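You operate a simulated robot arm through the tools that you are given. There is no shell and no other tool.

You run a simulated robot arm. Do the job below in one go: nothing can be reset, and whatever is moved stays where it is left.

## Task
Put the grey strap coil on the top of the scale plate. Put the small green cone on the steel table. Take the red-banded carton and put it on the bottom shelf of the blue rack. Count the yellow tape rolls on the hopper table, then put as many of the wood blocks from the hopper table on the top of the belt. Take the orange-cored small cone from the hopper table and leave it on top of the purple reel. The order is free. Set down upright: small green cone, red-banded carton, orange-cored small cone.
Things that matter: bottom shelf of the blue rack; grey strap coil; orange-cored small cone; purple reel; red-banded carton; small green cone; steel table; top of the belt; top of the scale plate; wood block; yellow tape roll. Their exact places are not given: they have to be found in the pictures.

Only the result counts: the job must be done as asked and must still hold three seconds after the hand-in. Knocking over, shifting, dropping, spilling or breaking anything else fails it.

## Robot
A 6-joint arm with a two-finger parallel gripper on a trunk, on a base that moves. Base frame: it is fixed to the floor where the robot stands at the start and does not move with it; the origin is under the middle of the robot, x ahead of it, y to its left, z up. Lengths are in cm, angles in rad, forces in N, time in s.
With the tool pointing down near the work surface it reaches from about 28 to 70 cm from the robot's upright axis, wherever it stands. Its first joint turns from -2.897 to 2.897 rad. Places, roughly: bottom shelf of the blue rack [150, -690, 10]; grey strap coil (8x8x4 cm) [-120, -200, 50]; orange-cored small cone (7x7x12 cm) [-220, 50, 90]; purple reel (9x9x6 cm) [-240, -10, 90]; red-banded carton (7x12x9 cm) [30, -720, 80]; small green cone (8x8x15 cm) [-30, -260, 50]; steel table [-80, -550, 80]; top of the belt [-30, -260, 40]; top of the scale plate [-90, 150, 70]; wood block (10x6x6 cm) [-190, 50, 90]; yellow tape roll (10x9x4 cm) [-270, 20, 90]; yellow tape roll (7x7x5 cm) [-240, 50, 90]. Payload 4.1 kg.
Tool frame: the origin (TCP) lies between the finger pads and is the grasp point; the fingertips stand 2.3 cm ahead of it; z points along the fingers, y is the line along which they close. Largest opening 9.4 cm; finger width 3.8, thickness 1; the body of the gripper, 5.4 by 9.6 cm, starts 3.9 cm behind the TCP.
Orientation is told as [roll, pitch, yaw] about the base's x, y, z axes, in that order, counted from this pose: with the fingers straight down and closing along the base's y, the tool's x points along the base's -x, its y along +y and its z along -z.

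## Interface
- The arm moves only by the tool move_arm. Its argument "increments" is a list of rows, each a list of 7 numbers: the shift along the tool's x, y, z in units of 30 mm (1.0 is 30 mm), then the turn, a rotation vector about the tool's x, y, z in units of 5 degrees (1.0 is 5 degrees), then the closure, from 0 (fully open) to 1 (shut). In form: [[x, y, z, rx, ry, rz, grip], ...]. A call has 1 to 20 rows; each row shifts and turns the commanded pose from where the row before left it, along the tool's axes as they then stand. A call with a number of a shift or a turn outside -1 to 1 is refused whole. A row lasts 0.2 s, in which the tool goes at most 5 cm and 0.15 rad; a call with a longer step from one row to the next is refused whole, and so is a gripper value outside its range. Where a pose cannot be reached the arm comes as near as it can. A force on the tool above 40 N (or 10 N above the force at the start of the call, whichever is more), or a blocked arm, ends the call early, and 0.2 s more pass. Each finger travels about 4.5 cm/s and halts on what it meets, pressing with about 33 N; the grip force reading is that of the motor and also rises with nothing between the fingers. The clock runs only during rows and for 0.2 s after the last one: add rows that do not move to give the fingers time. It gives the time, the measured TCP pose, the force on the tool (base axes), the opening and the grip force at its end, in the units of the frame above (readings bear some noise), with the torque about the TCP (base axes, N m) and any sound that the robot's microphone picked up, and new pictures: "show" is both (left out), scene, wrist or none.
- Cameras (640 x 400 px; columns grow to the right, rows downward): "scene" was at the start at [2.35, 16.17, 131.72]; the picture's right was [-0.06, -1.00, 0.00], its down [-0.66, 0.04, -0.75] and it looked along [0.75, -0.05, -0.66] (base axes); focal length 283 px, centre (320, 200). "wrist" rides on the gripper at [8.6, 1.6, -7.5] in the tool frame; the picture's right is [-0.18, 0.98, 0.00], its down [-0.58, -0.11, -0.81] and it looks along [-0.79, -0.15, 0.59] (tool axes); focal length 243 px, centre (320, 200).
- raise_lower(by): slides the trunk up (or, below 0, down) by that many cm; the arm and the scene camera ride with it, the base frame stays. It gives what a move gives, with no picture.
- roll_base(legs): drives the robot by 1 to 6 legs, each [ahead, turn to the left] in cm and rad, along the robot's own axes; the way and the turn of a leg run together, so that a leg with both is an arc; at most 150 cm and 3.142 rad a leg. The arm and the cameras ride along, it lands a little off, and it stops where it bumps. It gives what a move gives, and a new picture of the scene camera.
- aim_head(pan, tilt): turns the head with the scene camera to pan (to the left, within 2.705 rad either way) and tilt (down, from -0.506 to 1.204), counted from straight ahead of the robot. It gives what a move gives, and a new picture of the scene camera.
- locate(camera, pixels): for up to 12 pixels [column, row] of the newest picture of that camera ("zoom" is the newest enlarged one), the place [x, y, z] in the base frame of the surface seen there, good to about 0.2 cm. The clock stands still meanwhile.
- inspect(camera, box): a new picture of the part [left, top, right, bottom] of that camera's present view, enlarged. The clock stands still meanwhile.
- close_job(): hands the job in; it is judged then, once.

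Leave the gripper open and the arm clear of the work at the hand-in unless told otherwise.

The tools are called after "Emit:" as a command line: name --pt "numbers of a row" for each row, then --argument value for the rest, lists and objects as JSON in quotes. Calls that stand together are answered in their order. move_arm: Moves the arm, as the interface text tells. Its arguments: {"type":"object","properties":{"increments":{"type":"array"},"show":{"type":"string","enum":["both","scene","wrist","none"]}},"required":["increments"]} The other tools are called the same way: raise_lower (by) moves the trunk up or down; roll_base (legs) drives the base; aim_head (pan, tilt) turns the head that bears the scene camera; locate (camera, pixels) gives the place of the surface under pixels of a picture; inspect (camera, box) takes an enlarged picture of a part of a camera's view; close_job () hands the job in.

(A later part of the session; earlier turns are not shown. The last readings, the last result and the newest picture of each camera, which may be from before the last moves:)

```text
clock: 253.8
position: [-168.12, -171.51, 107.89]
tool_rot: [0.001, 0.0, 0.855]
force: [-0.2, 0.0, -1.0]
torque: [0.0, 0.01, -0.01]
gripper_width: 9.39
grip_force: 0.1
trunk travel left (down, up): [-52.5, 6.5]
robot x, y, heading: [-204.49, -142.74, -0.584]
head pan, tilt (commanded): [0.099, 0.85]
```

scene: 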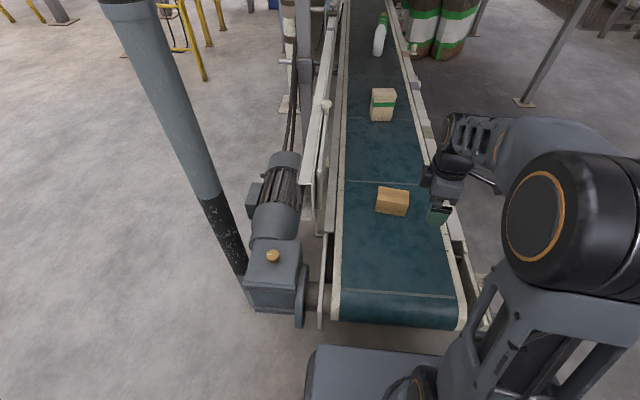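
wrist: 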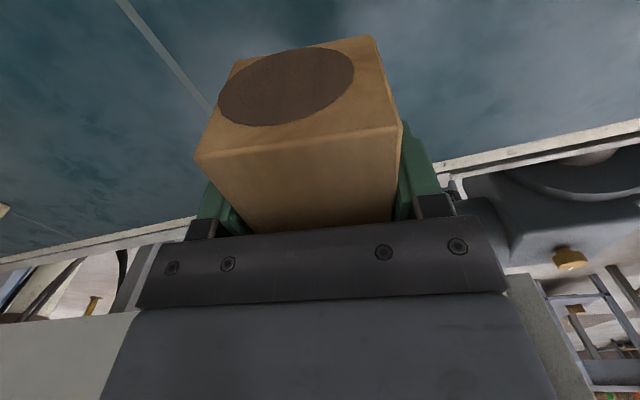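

Block one is on the belt. Now for a second block: the one near the table's right end, about (-188,96). I drive back past the post to in front of that end.

Emit:
roll_base --legs '[[0, 1.624], [100, 0], [94.5, 0], [0, 1.39]]'

Emit:
aim_head --pan 0.0 --tilt 0.6

```text
clock: 271.1
position: [-138.46, 58.91, 107.83]
tool_rot: [0.001, 0.003, -2.39]
force: [-0.3, -0.6, -0.4]
torque: [-0.02, 0.02, 0.0]
gripper_width: 9.38
grip_force: 0.1
trunk travel left (down, up): [-52.5, 6.5]
robot x, y, heading: [-105.37, 26.07, 2.453]
head pan, tilt (commanded): [0.099, 0.85]
```

scene: 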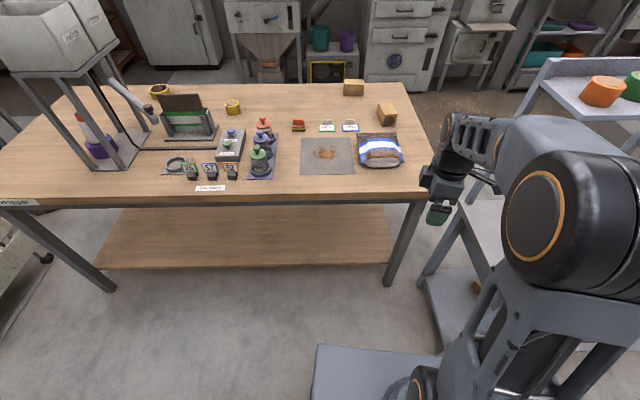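

```text
clock: 271.9
position: [-138.37, 58.99, 107.85]
tool_rot: [0.004, 0.002, -2.389]
force: [0.1, -0.3, 0.3]
torque: [-0.01, 0.0, -0.02]
gripper_width: 9.42
grip_force: 0.1
trunk travel left (down, up): [-52.5, 6.5]
robot x, y, heading: [-105.58, 26.56, 2.46]
head pan, tilt (commanded): [0.0, 0.6]
```

scene: 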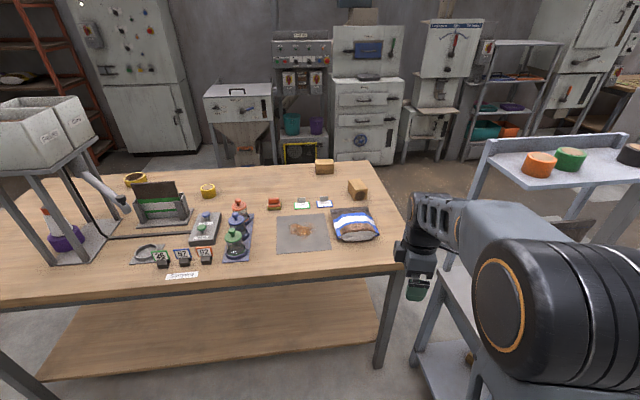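

Block C shows at (357,188), with the bag in front of it. I will enlarge and measure the block, bag and table end.

Emit:
inspect --camera "scene" --box '[280, 150, 420, 250]'

Emit:
locate --camera "zoom" --pixels '[[325, 140], [395, 170], [355, 195], [310, 165], [350, 160], [345, 215], [395, 200], [305, 190], [330, 270], [430, 300], [250, 290], [440, 280]]'

Emit:
locate --camera "scene" --pixels '[[398, 250], [388, 165], [404, 270], [485, 185], [475, 170], [445, 250], [640, 140], [540, 165], [400, 345], [420, 330], [355, 225], [370, 240]]'

```text
4.00 times, centred on (350, 200) of scene
```

zoom: 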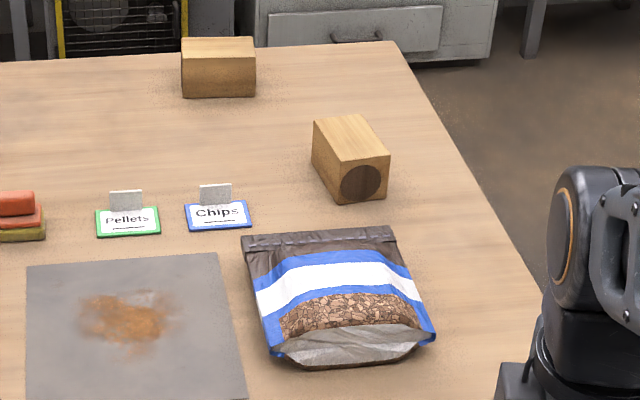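

```text
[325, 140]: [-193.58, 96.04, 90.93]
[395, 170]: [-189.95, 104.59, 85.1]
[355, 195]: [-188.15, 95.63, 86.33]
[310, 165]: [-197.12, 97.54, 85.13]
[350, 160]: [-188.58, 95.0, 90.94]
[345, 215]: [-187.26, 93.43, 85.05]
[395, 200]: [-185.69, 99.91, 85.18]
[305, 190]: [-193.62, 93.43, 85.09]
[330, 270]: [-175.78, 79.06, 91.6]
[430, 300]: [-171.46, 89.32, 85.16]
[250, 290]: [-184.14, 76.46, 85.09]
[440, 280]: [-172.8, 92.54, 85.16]
```

```text
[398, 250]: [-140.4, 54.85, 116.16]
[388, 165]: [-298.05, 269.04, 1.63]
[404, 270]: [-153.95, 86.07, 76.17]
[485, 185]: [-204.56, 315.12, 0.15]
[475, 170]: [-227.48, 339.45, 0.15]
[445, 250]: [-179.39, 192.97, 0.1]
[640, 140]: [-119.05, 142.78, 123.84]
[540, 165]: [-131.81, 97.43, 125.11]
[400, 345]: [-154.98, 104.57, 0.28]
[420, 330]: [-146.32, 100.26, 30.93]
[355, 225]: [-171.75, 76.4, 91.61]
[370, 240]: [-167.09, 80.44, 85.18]
```

I will take the block's top corners.

Emit:
locate --camera "zoom" --pixels '[[344, 164], [386, 157], [317, 124], [357, 118], [352, 140], [346, 185], [385, 178], [362, 180], [336, 145], [372, 138]]'

```text
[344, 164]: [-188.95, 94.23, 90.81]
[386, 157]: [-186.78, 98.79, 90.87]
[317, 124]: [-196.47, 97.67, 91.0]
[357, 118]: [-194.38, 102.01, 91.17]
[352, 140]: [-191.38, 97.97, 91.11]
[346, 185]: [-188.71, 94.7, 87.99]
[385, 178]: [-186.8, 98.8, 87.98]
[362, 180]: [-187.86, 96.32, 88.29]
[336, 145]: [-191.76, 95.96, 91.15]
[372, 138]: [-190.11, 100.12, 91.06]
```

Block C's centre is (-191.6,98.2), its length along angle 2.71, so the tool should go back near its natural yaw. I turn the tool 69° back, then roll 40 cm nearer.

Emit:
move_arm --pt "0 0 0 0 0 1 0" --pt "0 0 0 0 0 1 0" --pt "0 0 0 0 0 1 0" --pt "0 0 0 0 0 1 0" --pt "0 0 0 0 0 1 0" --pt "0 0 0 0 0 1 0" --pt "0 0 0 0 0 1 0" --pt "0 0 0 0 0 1 0" --pt "0 0 0 0 0 1 0" --pt "0 0 0 0 0 1 0" --pt "0 0 0 0 0 1 0" --pt "0 0 0 0 0 1 0" --pt "0 0 0 0 0 1 0" --pt "0 0 0 0 0 0.87 0" --show "none"

Emit:
roll_base --legs '[[0, -0.077], [39.5, 0], [0, 0.09]]'

Emit:
aim_head --pan 0.0 --tilt 0.8

```text
clock: 274.9
position: [-138.33, 58.86, 107.93]
tool_rot: [0.001, 0.001, 2.683]
force: [0.6, 0.8, 0.3]
torque: [-0.01, 0.0, -0.01]
gripper_width: 9.39
grip_force: 0.0
trunk travel left (down, up): [-52.5, 6.5]
robot x, y, heading: [-105.38, 26.76, 2.452]
head pan, tilt (commanded): [0.0, 0.6]
```

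```text
clock: 278.3
position: [-167.8, 85.8, 107.92]
tool_rot: [-0.001, 0.002, 2.702]
force: [0.0, -0.7, 0.6]
torque: [0.03, -0.01, -0.01]
gripper_width: 9.39
grip_force: 0.1
trunk travel left (down, up): [-52.5, 6.5]
robot x, y, heading: [-134.19, 54.15, 2.473]
head pan, tilt (commanded): [0.0, 0.6]
```

scene: 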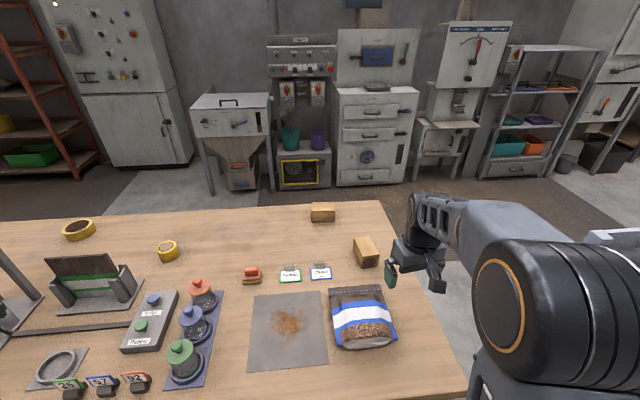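

```text
clock: 279.0
position: [-167.8, 85.91, 107.85]
tool_rot: [0.002, 0.003, 2.702]
force: [0.1, 0.2, 0.2]
torque: [0.0, -0.01, -0.02]
gripper_width: 9.38
grip_force: 0.0
trunk travel left (down, up): [-52.5, 6.5]
robot x, y, heading: [-134.49, 53.89, 2.47]
head pan, tilt (commanded): [0.0, 0.799]
```

scene: 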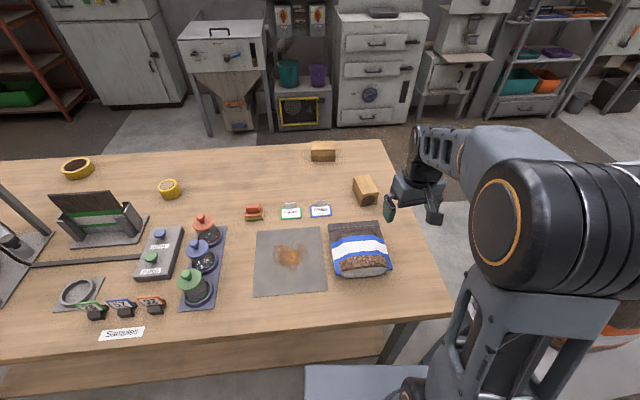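

From this angle too there are just two yellow rolls. I re-measure block C from here.

Emit:
inspect --camera "scene" --box '[300, 140, 440, 240]'

Emit:
locate --camera "zoom" --pixels '[[250, 168], [300, 160], [262, 222], [318, 215], [280, 190], [265, 250], [315, 245], [250, 320], [350, 330], [300, 360], [380, 300], [240, 360]]'

```text
4.00 times, centred on (370, 190) of scene
```

zoom: 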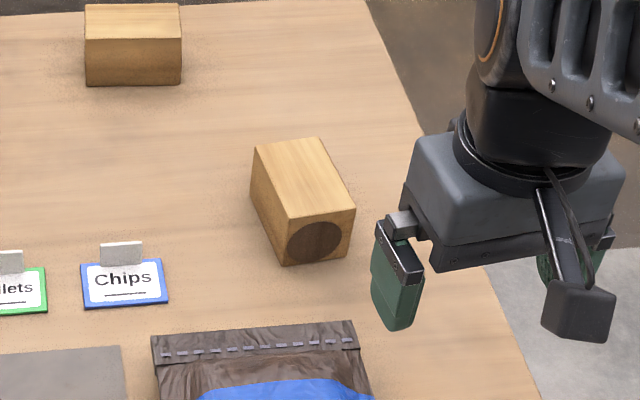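

```text
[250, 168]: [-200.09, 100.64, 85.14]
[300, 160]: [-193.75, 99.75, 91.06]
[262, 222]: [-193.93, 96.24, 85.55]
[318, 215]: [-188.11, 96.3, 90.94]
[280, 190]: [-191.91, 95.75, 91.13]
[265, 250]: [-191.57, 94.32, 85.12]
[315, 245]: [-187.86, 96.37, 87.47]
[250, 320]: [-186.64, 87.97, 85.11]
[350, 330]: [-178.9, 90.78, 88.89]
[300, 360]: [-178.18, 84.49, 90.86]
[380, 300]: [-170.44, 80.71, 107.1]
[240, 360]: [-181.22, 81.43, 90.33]
```

The block's centre is (-191.8,98.3). It is about 70 cm away, near my reach limit, so I raise the trunk and lower the arm relative to it for the best reach, then extend forward at z≈98, above the bag.

Emit:
raise_lower --by 6

Emit:
move_arm --pt "0 0 1 0 0 0 0" --pt "0 0 1 0 0 0 0" --pt "0 0 1 0 0 0 0" --pt "0 0 1 0 0 0 0" --pt "0 0 1 0 0 0 0" --pt "0 0 0.3 0 0 0 0" --pt "-0.926 -0.035 0 0 0 0 0" --pt "-0.926 -0.035 0 0 0 0 0" --pt "-0.926 -0.035 0 0 0 0 0" --pt "-0.926 -0.035 0 0 0 0 0" --pt "-0.926 -0.035 0 0 0 0 0" --pt "-0.926 -0.035 0 0 0 0 0" --pt "-0.926 -0.035 0 0 0 0 0" --pt "-0.926 -0.035 0 0 0 0 0" --pt "-0.926 -0.035 0 0 0 0 0" --pt "0 0 0 0 0 0 0" --show "both"

```text
clock: 280.0
position: [-167.84, 85.86, 114.04]
tool_rot: [0.0, 0.001, 2.702]
force: [0.5, 0.6, -0.6]
torque: [-0.02, 0.0, -0.01]
gripper_width: 9.4
grip_force: 0.0
trunk travel left (down, up): [-58.5, 0.5]
robot x, y, heading: [-133.97, 54.19, 2.47]
head pan, tilt (commanded): [0.0, 0.799]
```

```text
clock: 283.4
position: [-190.07, 97.24, 97.77]
tool_rot: [0.001, 0.001, 2.701]
force: [0.8, 0.5, -0.6]
torque: [0.01, -0.02, 0.02]
gripper_width: 9.39
grip_force: 0.0
trunk travel left (down, up): [-58.5, 0.5]
robot x, y, heading: [-134.16, 53.93, 2.474]
head pan, tilt (commanded): [0.0, 0.799]
```

scene: 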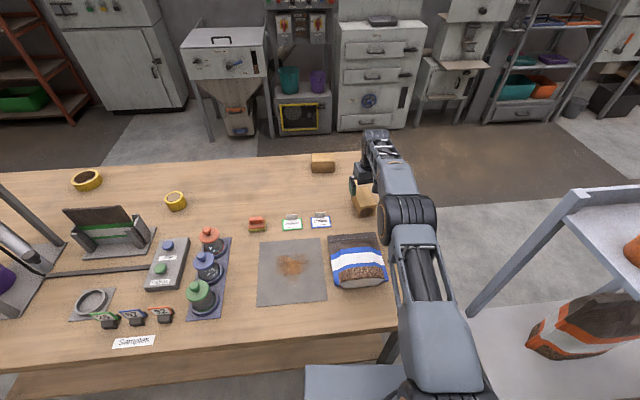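
wrist: 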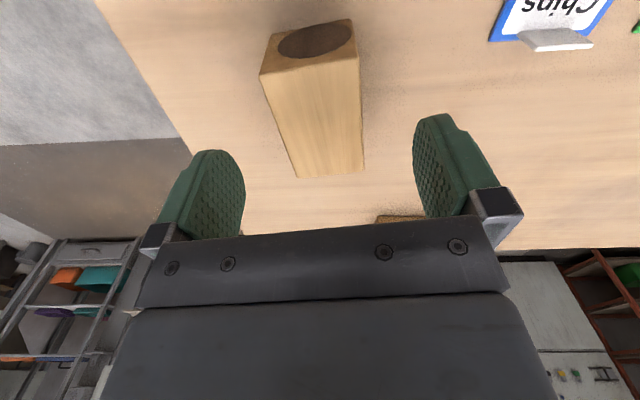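

The arm reached (-190.1,97.2). I will measure the block's top corners with the wrist camera to fine-tune the lateral position and yaw.

Emit:
locate --camera "wrist" --pixels '[[268, 80], [354, 65], [300, 172], [359, 168], [315, 110], [330, 150], [285, 125], [358, 120], [315, 45]]'

```text
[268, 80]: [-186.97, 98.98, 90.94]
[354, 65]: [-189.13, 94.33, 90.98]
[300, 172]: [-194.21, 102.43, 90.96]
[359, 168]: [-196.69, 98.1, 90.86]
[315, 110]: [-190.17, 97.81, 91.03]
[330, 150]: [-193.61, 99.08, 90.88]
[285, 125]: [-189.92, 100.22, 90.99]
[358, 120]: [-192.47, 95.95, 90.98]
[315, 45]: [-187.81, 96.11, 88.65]
```

The yaw matches within 0.01 rad. I shift 0.35 cm to the right, then lower with the trunk 9.2 cm and close.

Emit:
move_arm --pt "0 -0.12 0 0 0 0 0" --pt "0 0 0 0 0 0 0" --show "none"

Emit:
raise_lower --by -9.2

Emit:
move_arm --pt "0 0 0 0 0 0 0.2" --pt "0 0 0 0 0 0 1" --pt "0 0 0 0 0 0 1" --pt "0 0 0 0 0 0 1" --pt "0 0 0 0 0 0 1" --show "wrist"

```text
clock: 284.0
position: [-189.83, 97.77, 97.9]
tool_rot: [0.0, 0.003, 2.7]
force: [0.0, 0.6, -0.1]
torque: [0.01, 0.0, 0.01]
gripper_width: 9.43
grip_force: 0.1
trunk travel left (down, up): [-58.5, 0.5]
robot x, y, heading: [-134.68, 54.16, 2.466]
head pan, tilt (commanded): [0.0, 0.799]
```

```text
clock: 285.3
position: [-189.94, 97.74, 88.6]
tool_rot: [-0.001, 0.002, 2.703]
force: [-1.0, -0.6, 0.2]
torque: [0.02, 0.03, 0.01]
gripper_width: 9.42
grip_force: 0.1
trunk travel left (down, up): [-49.3, 9.7]
robot x, y, heading: [-134.1, 54.28, 2.474]
head pan, tilt (commanded): [0.0, 0.799]
```

```text
clock: 286.5
position: [-189.96, 97.69, 88.66]
tool_rot: [-0.002, 0.001, 2.701]
force: [0.3, -1.0, 1.3]
torque: [-0.04, 0.03, -0.03]
gripper_width: 5.98
grip_force: 32.9
trunk travel left (down, up): [-49.3, 9.7]
robot x, y, heading: [-134.47, 53.48, 2.472]
head pan, tilt (commanded): [0.0, 0.799]
```

wrist: 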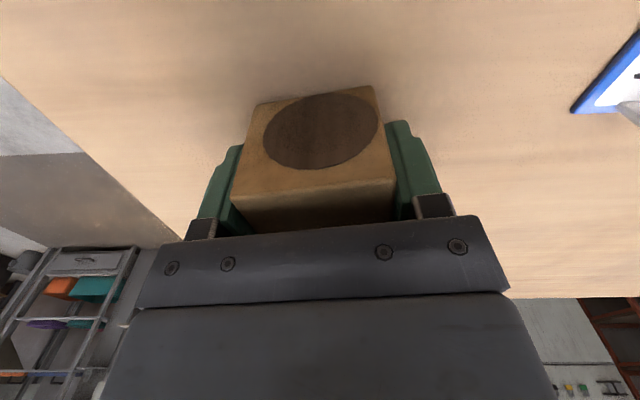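

The second block is gripped at 5.98 cm. I raise the trunk, lift the arm a bit more, and retract.

Emit:
raise_lower --by 9.5

Emit:
move_arm --pt "0 0 -1 0 0 0 1" --pt "0 0 -1 0 0 0 1" --pt "0.926 0.035 -0.5 0 0 0 1" --pt "0.926 0.035 -0.5 0 0 0 1" --pt "0.926 0.035 -0.3 0 0 0 1" --pt "0.926 0.035 0 0 0 0 1" --pt "0.926 0.035 0 0 0 0 1" --pt "0.926 0.035 0 0 0 0 1" --pt "0.926 0.035 0 0 0 0 1" --pt "0.926 0.035 0 0 0 0 1" --pt "0.926 0.035 0 0 0 0 1" --show "both"

```text
clock: 287.8
position: [-190.04, 97.68, 98.13]
tool_rot: [0.0, 0.003, 2.704]
force: [-0.5, -0.7, -1.2]
torque: [-0.03, -0.04, 0.01]
gripper_width: 5.98
grip_force: 32.3
trunk travel left (down, up): [-58.8, 0.2]
robot x, y, heading: [-133.95, 53.97, 2.469]
head pan, tilt (commanded): [0.0, 0.799]
```

```text
clock: 290.2
position: [-167.47, 86.06, 108.19]
tool_rot: [0.001, -0.001, 2.703]
force: [0.0, 0.6, -1.8]
torque: [-0.03, -0.04, 0.02]
gripper_width: 5.99
grip_force: 33.4
trunk travel left (down, up): [-58.8, 0.2]
robot x, y, heading: [-134.63, 54.39, 2.467]
head pan, tilt (commanded): [0.0, 0.799]
```

scene: 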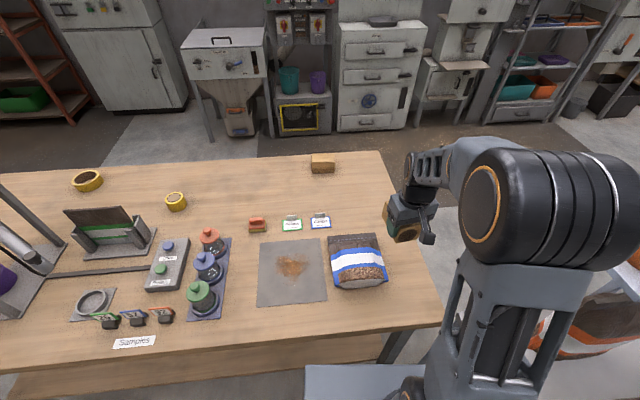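
wrist: 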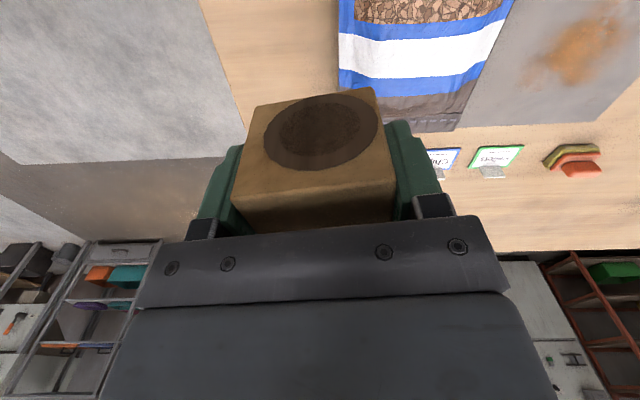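

Two yellow rolls and one block remain on the table, with the second block in hand. I drive back to the belt end.

Emit:
roll_base --legs '[[-40, 0], [0, 1.708], [150, 0]]'

```text
clock: 303.9
position: [-201.63, -139.13, 108.05]
tool_rot: [0.0, 0.001, -1.856]
force: [0.3, 0.0, -1.7]
torque: [0.03, 0.0, 0.0]
gripper_width: 5.99
grip_force: 33.1
trunk travel left (down, up): [-58.8, 0.2]
robot x, y, heading: [-175.14, -101.13, -2.086]
head pan, tilt (commanded): [0.0, 0.799]
```

scene: 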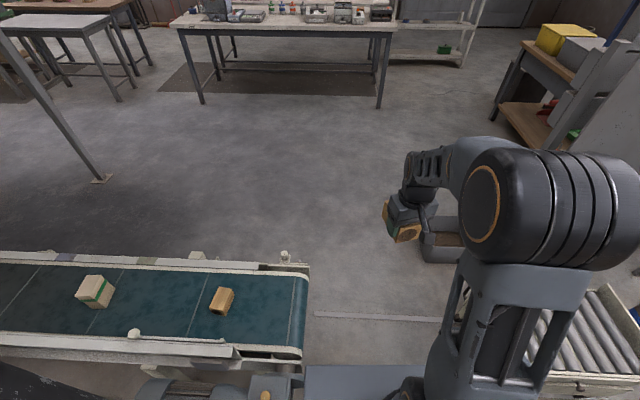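

I am at (-175,-101). I steer slightly right to keep off the conveyor, then turn to face along the belt.

Emit:
roll_base --legs '[[0, -0.1], [51, 0], [0, 1.6]]'

Emit:
raise_lower --by -41

Emit:
aim_head --pan 0.1 --tilt 0.85

```text
clock: 311.3
position: [-167.73, -170.65, 108.04]
tool_rot: [-0.001, 0.001, -0.343]
force: [0.1, 0.2, -1.4]
torque: [0.02, 0.06, -0.01]
gripper_width: 5.97
grip_force: 33.5
trunk travel left (down, up): [-58.8, 0.2]
robot x, y, heading: [-203.95, -142.07, -0.575]
head pan, tilt (commanded): [0.0, 0.799]
```

scene: 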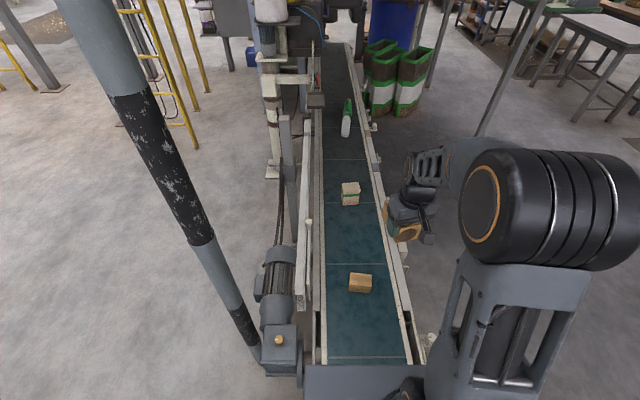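

```text
refused: -41 is not a number from -40 to 40
```

```text
clock: 311.9
position: [-167.82, -170.6, 108.3]
tool_rot: [0.0, 0.001, -0.344]
force: [-0.8, 0.1, -2.6]
torque: [0.05, 0.04, 0.03]
gripper_width: 6.02
grip_force: 33.5
trunk travel left (down, up): [-58.8, 0.2]
robot x, y, heading: [-204.08, -141.81, -0.57]
head pan, tilt (commanded): [0.099, 0.85]
```

scene: 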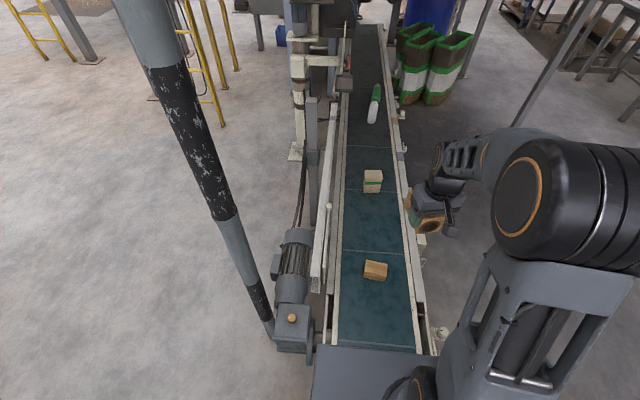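

I am lined up with the belt. The trunk move must be at most 40 cm, so I lower by 40, then place the block at about (-163,-169.6).

Emit:
raise_lower --by -40

Emit:
move_arm --pt "-0.687 0.847 0 0 0 0 1" --pt "0 0 1 0 0 0 1" --pt "0 0 1 0 0 0 1" --pt "0 0 1 0 0 0 1" --pt "0 0 1 0 0 0 1" --pt "0 0 0 0 0 0 1" --show "both"

```text
clock: 315.8
position: [-167.81, -170.54, 68.14]
tool_rot: [0.002, 0.001, -0.345]
force: [0.2, 0.2, -0.6]
torque: [0.0, 0.02, -0.01]
gripper_width: 5.98
grip_force: 32.6
trunk travel left (down, up): [-18.8, 40.2]
robot x, y, heading: [-204.11, -141.89, -0.578]
head pan, tilt (commanded): [0.099, 0.85]
```

```text
clock: 317.2
position: [-164.95, -169.0, 56.04]
tool_rot: [0.0, 0.001, -0.343]
force: [-0.2, 0.0, -2.0]
torque: [0.03, 0.05, 0.03]
gripper_width: 5.96
grip_force: 33.0
trunk travel left (down, up): [-18.8, 40.2]
robot x, y, heading: [-203.7, -142.24, -0.573]
head pan, tilt (commanded): [0.099, 0.85]
```

scene: 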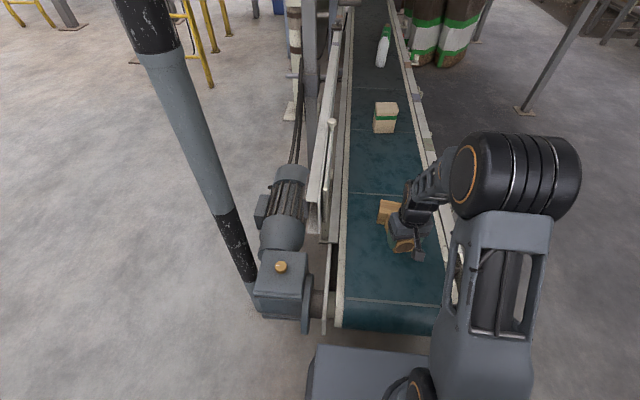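
wrist: 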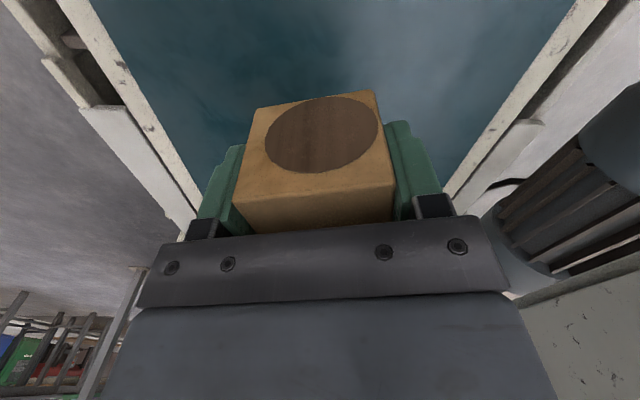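

There is 4 cm between it and the first block. I lower 7 cm, then the last bit gently.

Emit:
move_arm --pt "0 0 1 0 0 0 1" --pt "0 0 1 0 0 0 1" --pt "0 0 0.33 0 0 0 1" --pt "0 0 0 0 0 0 1" --show "none"

Emit:
move_arm --pt "0 0 0.08 0 0 0 1" --pt "0 0 0 0 0 0 1" --show "none"

```text
clock: 318.2
position: [-165.04, -168.87, 49.03]
tool_rot: [0.0, 0.001, -0.344]
force: [0.2, -0.2, -1.4]
torque: [0.05, 0.02, -0.01]
gripper_width: 5.98
grip_force: 32.4
trunk travel left (down, up): [-18.8, 40.2]
robot x, y, heading: [-203.96, -142.07, -0.574]
head pan, tilt (commanded): [0.099, 0.85]
```

```text
clock: 318.8
position: [-165.13, -169.01, 48.86]
tool_rot: [0.001, 0.001, -0.346]
force: [-0.8, -0.2, -1.7]
torque: [-0.03, 0.05, 0.0]
gripper_width: 5.99
grip_force: 33.2
trunk travel left (down, up): [-18.8, 40.2]
robot x, y, heading: [-203.95, -141.28, -0.578]
head pan, tilt (commanded): [0.099, 0.85]
```

Emit:
move_arm --pt "0 0 0.06 0 0 0 1" --pt "0 0 0 0 0 0 1" --show "none"

Emit:
move_arm --pt "0 0 0.05 0 0 0 1" --pt "0 0 0 0 0 0 1" --show "none"

```text
clock: 319.4
position: [-165.05, -169.02, 48.75]
tool_rot: [0.001, 0.002, -0.344]
force: [0.4, -0.5, -1.9]
torque: [0.04, 0.05, 0.01]
gripper_width: 5.99
grip_force: 32.8
trunk travel left (down, up): [-18.8, 40.2]
robot x, y, heading: [-203.75, -141.75, -0.574]
head pan, tilt (commanded): [0.099, 0.85]
```

```text
clock: 320.0
position: [-165.08, -169.02, 48.75]
tool_rot: [0.0, 0.002, -0.342]
force: [-1.1, -0.1, 0.2]
torque: [0.02, -0.06, -0.02]
gripper_width: 6.0
grip_force: 33.1
trunk travel left (down, up): [-18.8, 40.2]
robot x, y, heading: [-203.88, -142.05, -0.575]
head pan, tilt (commanded): [0.099, 0.85]
```

The force has risen, so the block touches the belt. I release, rise, and turn the tool yaw back in line with my heading.

Emit:
move_arm --pt "0 0 0.02 0 0 0 1" --pt "0 0 0 0 0 0 0.3" --pt "0 0 0 0 0 0 0" --pt "0 0 0 0 0 0 0" --pt "0 0 0 0 0 0 0" --pt "0 0 -0.5 0 0 0 0" --pt "0 0 -1 0 0 0 0" --pt "0 0 -1 0 0 0 0" --pt "0 0 -1 0 0 0 0" --pt "0 0 -1 0 0 0 0" --pt "0 0 -1 0 0 0 0" --pt "0 0 -1 0 0 0 0" --pt "0 0 0 0 0 1 0" --pt "0 0 0 0 0 1 0" --pt "0 0 0 0 0 0.65 0" --show "both"

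Emit:
raise_lower --by 30

```text
clock: 323.2
position: [-164.99, -168.92, 68.02]
tool_rot: [-0.002, 0.002, -0.576]
force: [0.9, -0.7, 0.5]
torque: [0.0, 0.02, 0.03]
gripper_width: 9.38
grip_force: 0.1
trunk travel left (down, up): [-18.8, 40.2]
robot x, y, heading: [-203.8, -141.7, -0.575]
head pan, tilt (commanded): [0.099, 0.85]
```

scene: 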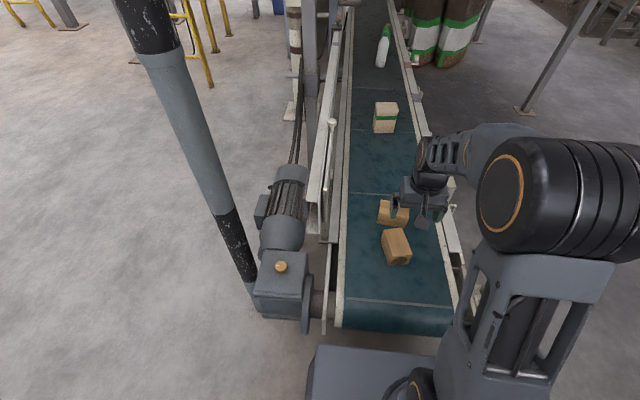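
wrist: 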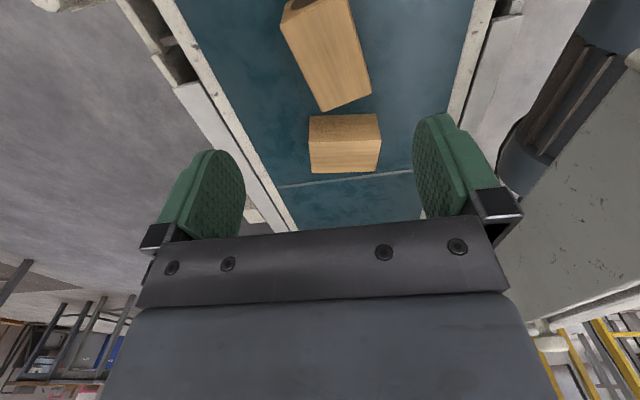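

```text
clock: 326.2
position: [-165.11, -168.97, 98.07]
tool_rot: [-0.003, 0.003, -0.575]
force: [-0.6, 0.0, 0.6]
torque: [-0.06, 0.01, 0.02]
gripper_width: 9.4
grip_force: 0.0
trunk travel left (down, up): [-48.8, 10.2]
robot x, y, heading: [-204.26, -141.74, -0.576]
head pan, tilt (commanded): [0.099, 0.85]
```

Both blocks lie on the belt. Next is the small green cone, farther along the belt: I drive round the end to the far side and along the conveyor.

Emit:
roll_base --legs '[[0, -1.48], [66, 0], [0, 1.49]]'

```text
clock: 337.1
position: [-197.67, -226.22, 98.06]
tool_rot: [-0.002, 0.002, -0.602]
force: [0.8, -0.3, 0.9]
torque: [0.01, 0.0, -0.04]
gripper_width: 9.39
grip_force: 0.1
trunk travel left (down, up): [-48.8, 10.2]
robot x, y, heading: [-235.76, -198.08, -0.602]
head pan, tilt (commanded): [0.099, 0.85]
```

scene: 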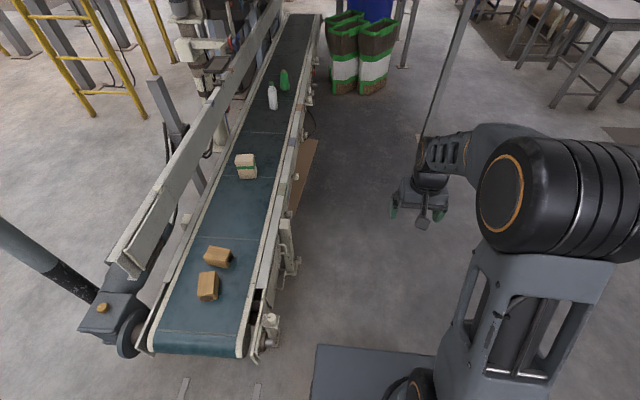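

The far side of the conveyor is clear except for a brown board near it at (305,170). I will measure the board, the green cone and the bags.

Emit:
inspect --camera "scene" --box '[230, 10, 430, 220]'

Emit:
locate --camera "scene" --pixels '[[316, 142], [300, 205], [305, 170], [285, 75], [284, 88], [272, 100], [345, 88], [375, 92], [302, 95], [420, 145], [335, 20], [300, 262]]'

```text
1.90 times, centred on (330, 115) of scene
```

zoom: 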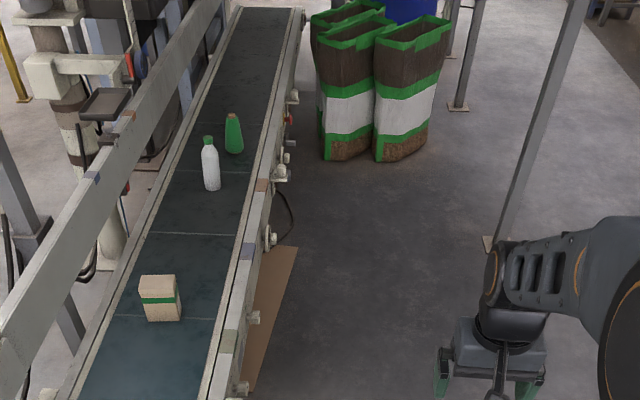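

```text
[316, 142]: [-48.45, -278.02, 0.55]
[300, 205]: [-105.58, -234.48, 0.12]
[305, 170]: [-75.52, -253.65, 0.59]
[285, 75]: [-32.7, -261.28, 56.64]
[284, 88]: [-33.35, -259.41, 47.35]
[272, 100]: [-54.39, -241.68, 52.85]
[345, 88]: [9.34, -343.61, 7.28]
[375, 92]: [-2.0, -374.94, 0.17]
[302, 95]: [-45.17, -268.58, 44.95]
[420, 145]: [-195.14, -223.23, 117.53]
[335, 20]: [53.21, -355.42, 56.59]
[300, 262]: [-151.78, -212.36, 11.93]
```

The board is thin and stays under the conveyor side. I drive on to face the green cone.

Emit:
roll_base --legs '[[0, 0.027], [150, 0], [54, 0]]'

```text
clock: 347.7
position: [-28.19, -342.15, 98.06]
tool_rot: [-0.001, 0.0, -0.614]
force: [0.2, -0.6, 0.4]
torque: [-0.01, 0.0, 0.03]
gripper_width: 9.4
grip_force: 0.1
trunk travel left (down, up): [-48.8, 10.2]
robot x, y, heading: [-66.06, -313.94, -0.611]
head pan, tilt (commanded): [0.099, 0.85]
```

scene: 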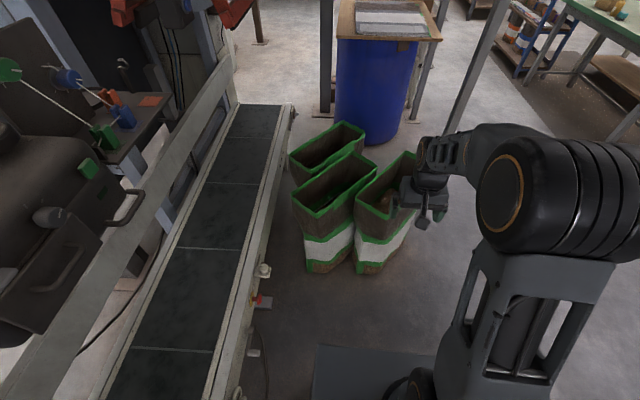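

I am at (-66,-314). I turn left to face the belt and look down at the cone.

Emit:
roll_base --legs '[[0, 1.6]]'

Emit:
aim_head --pan -0.1 --tilt 0.8

```text
clock: 351.9
position: [-38.78, -275.09, 98.01]
tool_rot: [-0.003, 0.003, 0.984]
force: [0.6, 0.5, 0.7]
torque: [-0.04, -0.02, -0.03]
gripper_width: 9.4
grip_force: 0.1
trunk travel left (down, up): [-48.8, 10.2]
robot x, y, heading: [-66.33, -313.94, 0.992]
head pan, tilt (commanded): [0.099, 0.85]
```

scene: 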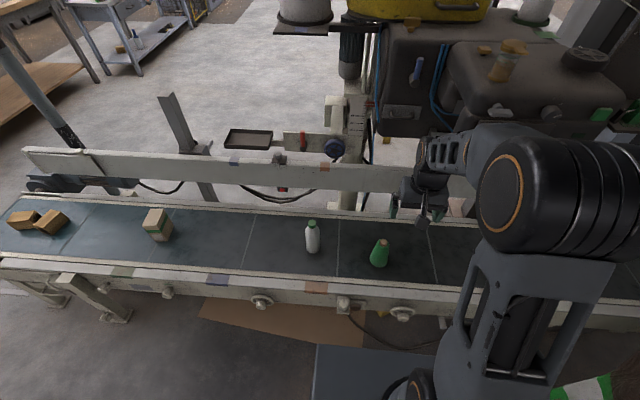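

```text
clock: 352.7
position: [-38.83, -275.12, 98.02]
tool_rot: [-0.001, 0.0, 0.984]
force: [-0.5, 0.2, 0.5]
torque: [0.0, -0.01, -0.01]
gripper_width: 9.41
grip_force: 0.1
trunk travel left (down, up): [-48.8, 10.2]
robot x, y, heading: [-66.02, -313.81, 0.991]
head pan, tilt (commanded): [-0.099, 0.799]
```

scene: 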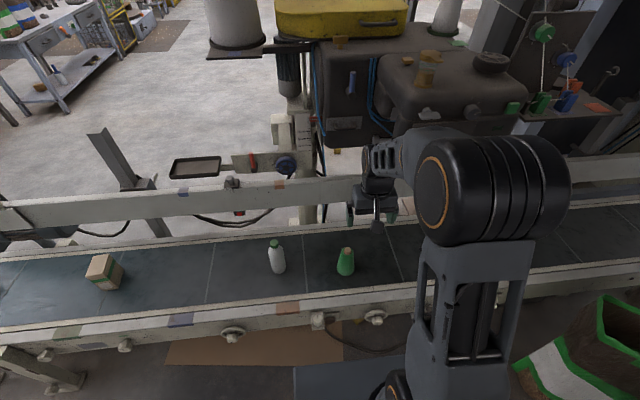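

The green cone is at (345,262). I will enlarge it and measure.

Emit:
inspect --camera "scene" --box '[295, 225, 415, 300]'

Emit:
locate --camera "zoom" --pixels '[[275, 122], [270, 140], [285, 140], [265, 170], [290, 170], [270, 200], [270, 230], [245, 240], [300, 240], [270, 260], [270, 285], [320, 130]]'

```text
5.33 times, centred on (355, 262) of scene
```

zoom: 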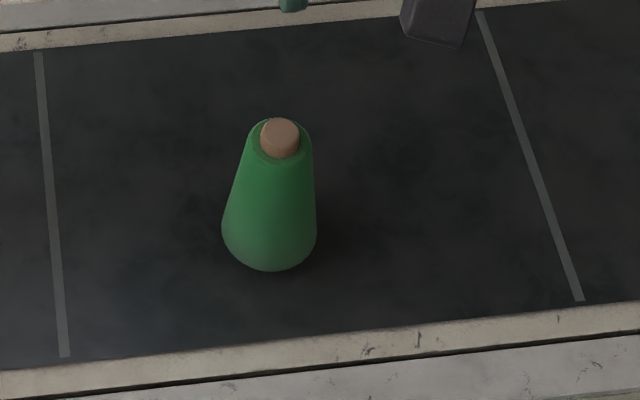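

```text
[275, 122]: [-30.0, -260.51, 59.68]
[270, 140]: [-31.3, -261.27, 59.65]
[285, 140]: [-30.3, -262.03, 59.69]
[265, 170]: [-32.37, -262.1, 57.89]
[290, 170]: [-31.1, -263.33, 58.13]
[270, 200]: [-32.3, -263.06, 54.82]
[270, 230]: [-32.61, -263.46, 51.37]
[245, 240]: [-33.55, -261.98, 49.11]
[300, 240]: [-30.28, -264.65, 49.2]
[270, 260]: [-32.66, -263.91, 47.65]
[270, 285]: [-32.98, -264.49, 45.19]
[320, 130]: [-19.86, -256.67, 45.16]
```

The cone's axis is at (-30.4,-261.35): radius 2.1 cm near the top at z 58, 3.4 near the base, top of core at 59.7. I move above it, lower the trunk 30 cm, and check with the wrist camera.

Emit:
move_arm --pt "-0.895 0.033 0 0 0 0 0" --pt "-0.895 0.033 0 0 0 0 0" --pt "-0.895 0.033 0 0 0 0 0" --pt "-0.895 0.033 0 0 0 0 0" --pt "-0.895 0.033 0 0 0 0 0" --pt "-0.895 0.033 0 0 0 0 0" --show "none"

Emit:
raise_lower --by -30

Emit:
move_arm --pt "0 0 0 0 0 0 0" --show "both"

```text
clock: 354.1
position: [-30.68, -261.18, 97.94]
tool_rot: [-0.002, 0.003, 0.987]
force: [0.5, -0.3, 0.7]
torque: [-0.02, -0.02, 0.01]
gripper_width: 9.41
grip_force: 0.1
trunk travel left (down, up): [-48.8, 10.2]
robot x, y, heading: [-65.94, -313.59, 0.986]
head pan, tilt (commanded): [-0.099, 0.799]
```

```text
clock: 357.1
position: [-30.58, -261.18, 67.81]
tool_rot: [-0.003, 0.002, 0.986]
force: [-0.3, -0.2, -0.7]
torque: [-0.01, 0.01, 0.0]
gripper_width: 9.42
grip_force: 0.2
trunk travel left (down, up): [-18.8, 40.2]
robot x, y, heading: [-66.19, -313.62, 0.986]
head pan, tilt (commanded): [-0.099, 0.799]
```

```text
clock: 357.5
position: [-30.58, -261.25, 68.05]
tool_rot: [-0.001, 0.002, 0.986]
force: [-0.1, -0.3, -0.2]
torque: [-0.01, -0.02, 0.04]
gripper_width: 9.39
grip_force: 0.1
trunk travel left (down, up): [-18.8, 40.2]
robot x, y, heading: [-66.56, -313.67, 0.987]
head pan, tilt (commanded): [-0.099, 0.799]
```

scene: 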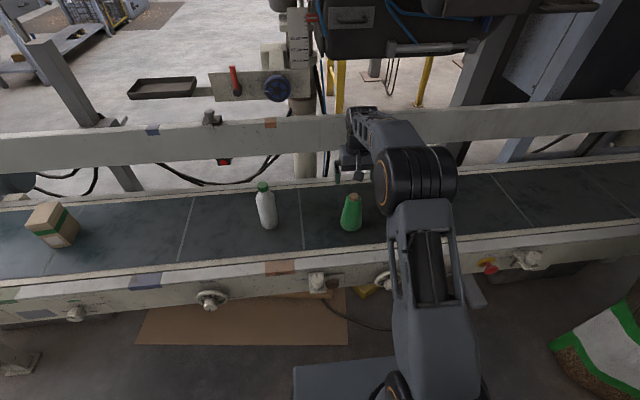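
wrist: 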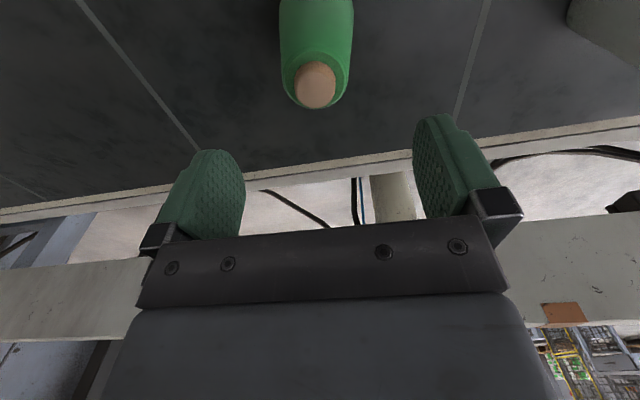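

Emit:
locate --camera "wrist" --pixels '[[315, 88], [300, 88], [332, 88], [315, 70], [315, 102], [283, 65], [350, 65], [285, 30], [350, 30]]'

```text
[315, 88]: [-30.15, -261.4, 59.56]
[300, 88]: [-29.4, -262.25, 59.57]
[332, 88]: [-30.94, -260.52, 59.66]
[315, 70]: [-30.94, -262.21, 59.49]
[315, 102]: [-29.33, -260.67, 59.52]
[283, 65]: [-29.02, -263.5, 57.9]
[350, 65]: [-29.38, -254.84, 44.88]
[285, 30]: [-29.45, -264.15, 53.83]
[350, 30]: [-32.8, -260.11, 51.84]
```

The core's centre is about 0.4 cm to the right of my tool centre. I correct, descend to z 56.6, and close partway to check centring.

Emit:
move_arm --pt "0 -0.133 0 0 0 0 0" --pt "0 0 0.95 0 0 0 0" --pt "0 0 0.95 0 0 0 0" --pt "0 0 0.95 0 0 0 0" --pt "0 0 0.93 0 0 0 0" --pt "0 0 0 0 0 0 0.3" --pt "0 0 0 0 0 0 0.34" --pt "0 0 0 0 0 0 0.34" --show "wrist"

Emit:
inspect --camera "wrist" --box '[200, 60, 460, 230]'

```text
clock: 359.3
position: [-30.31, -261.48, 56.87]
tool_rot: [-0.002, 0.003, 0.986]
force: [0.1, 0.2, -0.8]
torque: [0.01, -0.02, -0.01]
gripper_width: 6.2
grip_force: 0.0
trunk travel left (down, up): [-18.8, 40.2]
robot x, y, heading: [-66.43, -313.87, 0.984]
head pan, tilt (commanded): [-0.099, 0.799]
```

wrist: 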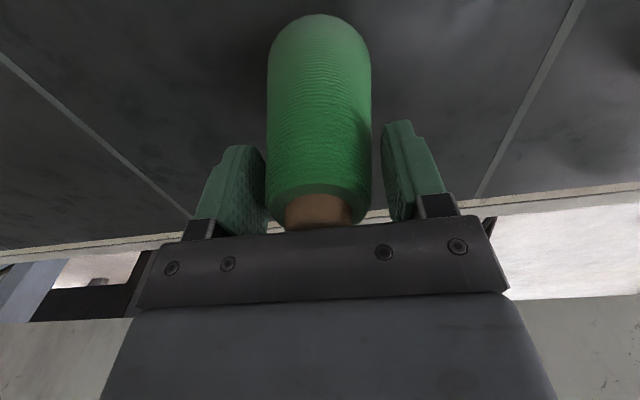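

```text
2.35 times, centred on (330, 145) of wrist
```

zoom: 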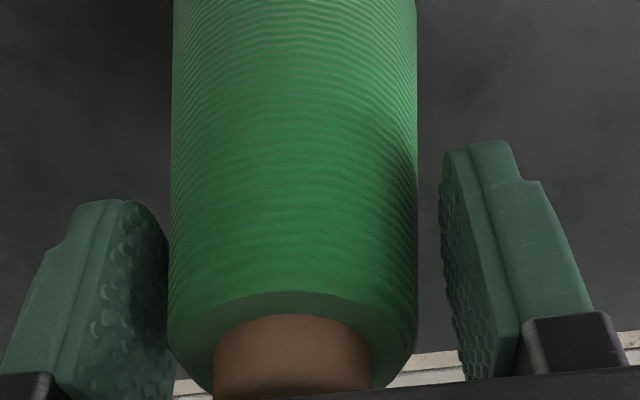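

I will measure the gaps: pads versus cone sides.

Emit:
locate --camera "zoom" --pixels '[[120, 240], [155, 240], [465, 200], [450, 220], [180, 240], [410, 230], [175, 180], [415, 180], [190, 330], [405, 340], [295, 320], [290, 380]]'

```text
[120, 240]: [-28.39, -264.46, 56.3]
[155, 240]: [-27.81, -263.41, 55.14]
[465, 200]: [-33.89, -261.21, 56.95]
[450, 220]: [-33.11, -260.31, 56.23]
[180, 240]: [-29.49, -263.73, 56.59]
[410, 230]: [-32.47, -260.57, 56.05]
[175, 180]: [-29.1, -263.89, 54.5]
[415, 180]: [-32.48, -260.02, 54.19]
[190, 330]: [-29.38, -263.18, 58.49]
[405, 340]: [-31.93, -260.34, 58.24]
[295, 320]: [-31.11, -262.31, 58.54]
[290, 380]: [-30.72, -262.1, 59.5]
```

It is centred within 0.2 cm. I nudge 0.15 cm and close.

Emit:
move_arm --pt "0 0.05 0 0 0 0 0.34" --pt "0 0 0 0 0 0 0.42" --pt "0 0 0 0 0 0 1" --pt "0 0 0 0 0 0 1" --pt "0 0 0 0 0 0 1" --show "wrist"

```text
clock: 360.5
position: [-30.44, -261.28, 56.88]
tool_rot: [-0.002, 0.0, 0.987]
force: [2.2, -0.8, 2.8]
torque: [0.04, -0.12, -0.02]
gripper_width: 4.79
grip_force: 32.7
trunk travel left (down, up): [-18.8, 40.2]
robot x, y, heading: [-66.38, -313.72, 0.983]
head pan, tilt (commanded): [-0.099, 0.799]
```

wrist: 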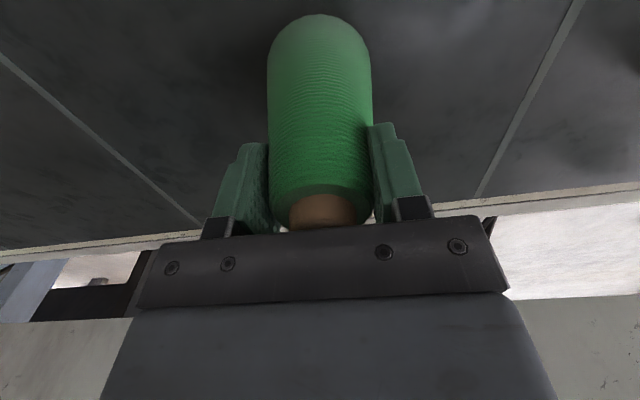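

It is gripped at 4.8 cm width. I lift it gently with the arm and check that it stays upright.

Emit:
move_arm --pt "0 0 -0.3 0 0 0 1" --pt "0 0 -0.5 0 0 0 1" --pt "0 0 -0.7 0 0 0 1" --pt "0 0 -0.7 0 0 0 1" --pt "0 0 -0.7 0 0 0 1" --pt "0 0 -0.7 0 0 0 1" --show "both"

```text
clock: 361.9
position: [-30.56, -261.38, 67.7]
tool_rot: [-0.001, 0.003, 0.986]
force: [-0.5, -0.1, -2.3]
torque: [-0.02, 0.04, 0.01]
gripper_width: 4.78
grip_force: 33.1
trunk travel left (down, up): [-18.8, 40.2]
robot x, y, heading: [-66.23, -313.33, 0.992]
head pan, tilt (commanded): [-0.099, 0.799]
```

scene: 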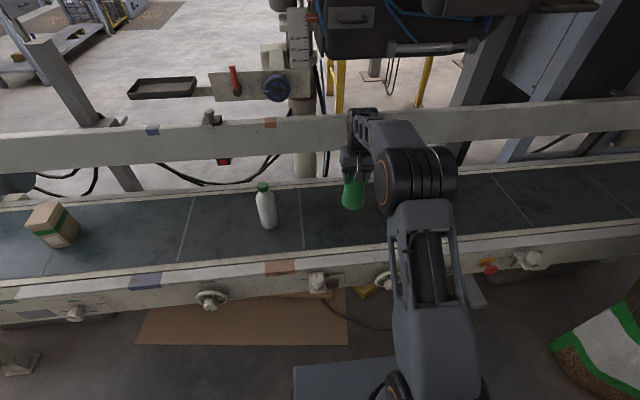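
wrist: 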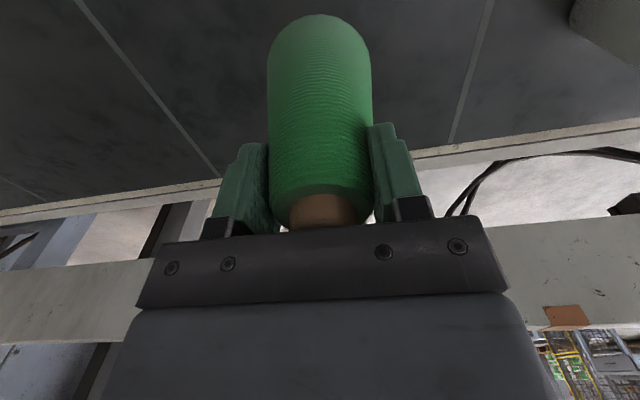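

The cone hangs well. I raise the trunk, draw the arm in, then turn toward the steel table and look for it.

Emit:
raise_lower --by 32

Emit:
move_arm --pt "0.895 -0.033 0 0 0 0 1" --pt "0.895 -0.033 0 0 0 0 1" --pt "0.895 -0.033 0 0 0 0 1" --pt "0.895 -0.033 0 0 0 0 1" --pt "0.895 -0.033 0 0 0 0 1" --pt "0.895 -0.033 0 0 0 0 1" --show "none"

Emit:
roll_base --legs '[[0, -2.5]]'

Emit:
aim_head --pan 0.0 --tilt 0.45

```text
clock: 365.1
position: [-30.47, -261.46, 99.61]
tool_rot: [-0.002, 0.001, 0.986]
force: [0.6, 0.2, -2.7]
torque: [-0.02, 0.03, 0.04]
gripper_width: 4.73
grip_force: 33.3
trunk travel left (down, up): [-50.8, 8.2]
robot x, y, heading: [-66.03, -313.58, 0.986]
head pan, tilt (commanded): [-0.099, 0.799]
```

```text
clock: 366.4
position: [-39.23, -275.34, 99.44]
tool_rot: [-0.001, 0.002, 0.985]
force: [-0.4, 0.0, -2.2]
torque: [-0.01, 0.03, 0.03]
gripper_width: 4.75
grip_force: 33.1
trunk travel left (down, up): [-50.8, 8.2]
robot x, y, heading: [-65.87, -313.46, 0.985]
head pan, tilt (commanded): [-0.099, 0.799]
```

```text
clock: 372.9
position: [-67.66, -360.88, 99.53]
tool_rot: [-0.001, 0.003, -1.579]
force: [0.0, -0.2, -2.7]
torque: [0.01, 0.0, -0.03]
gripper_width: 4.76
grip_force: 33.5
trunk travel left (down, up): [-50.8, 8.2]
robot x, y, heading: [-66.56, -313.6, -1.579]
head pan, tilt (commanded): [-0.099, 0.799]
```

scene: 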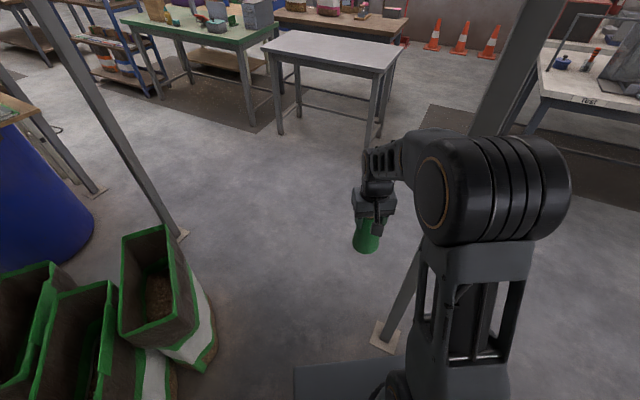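

```text
clock: 373.7
position: [-67.87, -360.71, 99.43]
tool_rot: [-0.002, 0.001, -1.576]
force: [-0.2, -0.7, -2.0]
torque: [0.02, 0.01, -0.02]
gripper_width: 4.74
grip_force: 33.0
trunk travel left (down, up): [-50.8, 8.2]
robot x, y, heading: [-66.14, -313.85, -1.577]
head pan, tilt (commanded): [0.0, 0.45]
```

scene: 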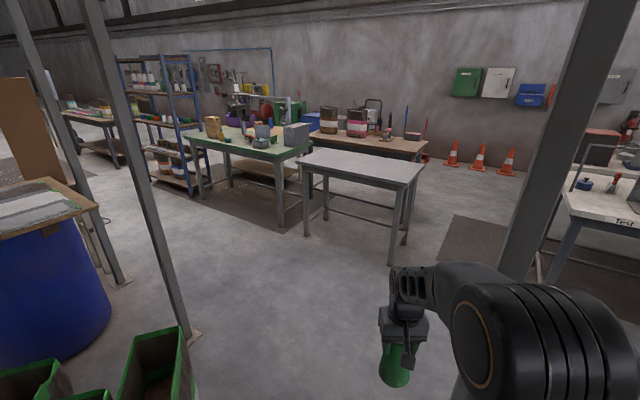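

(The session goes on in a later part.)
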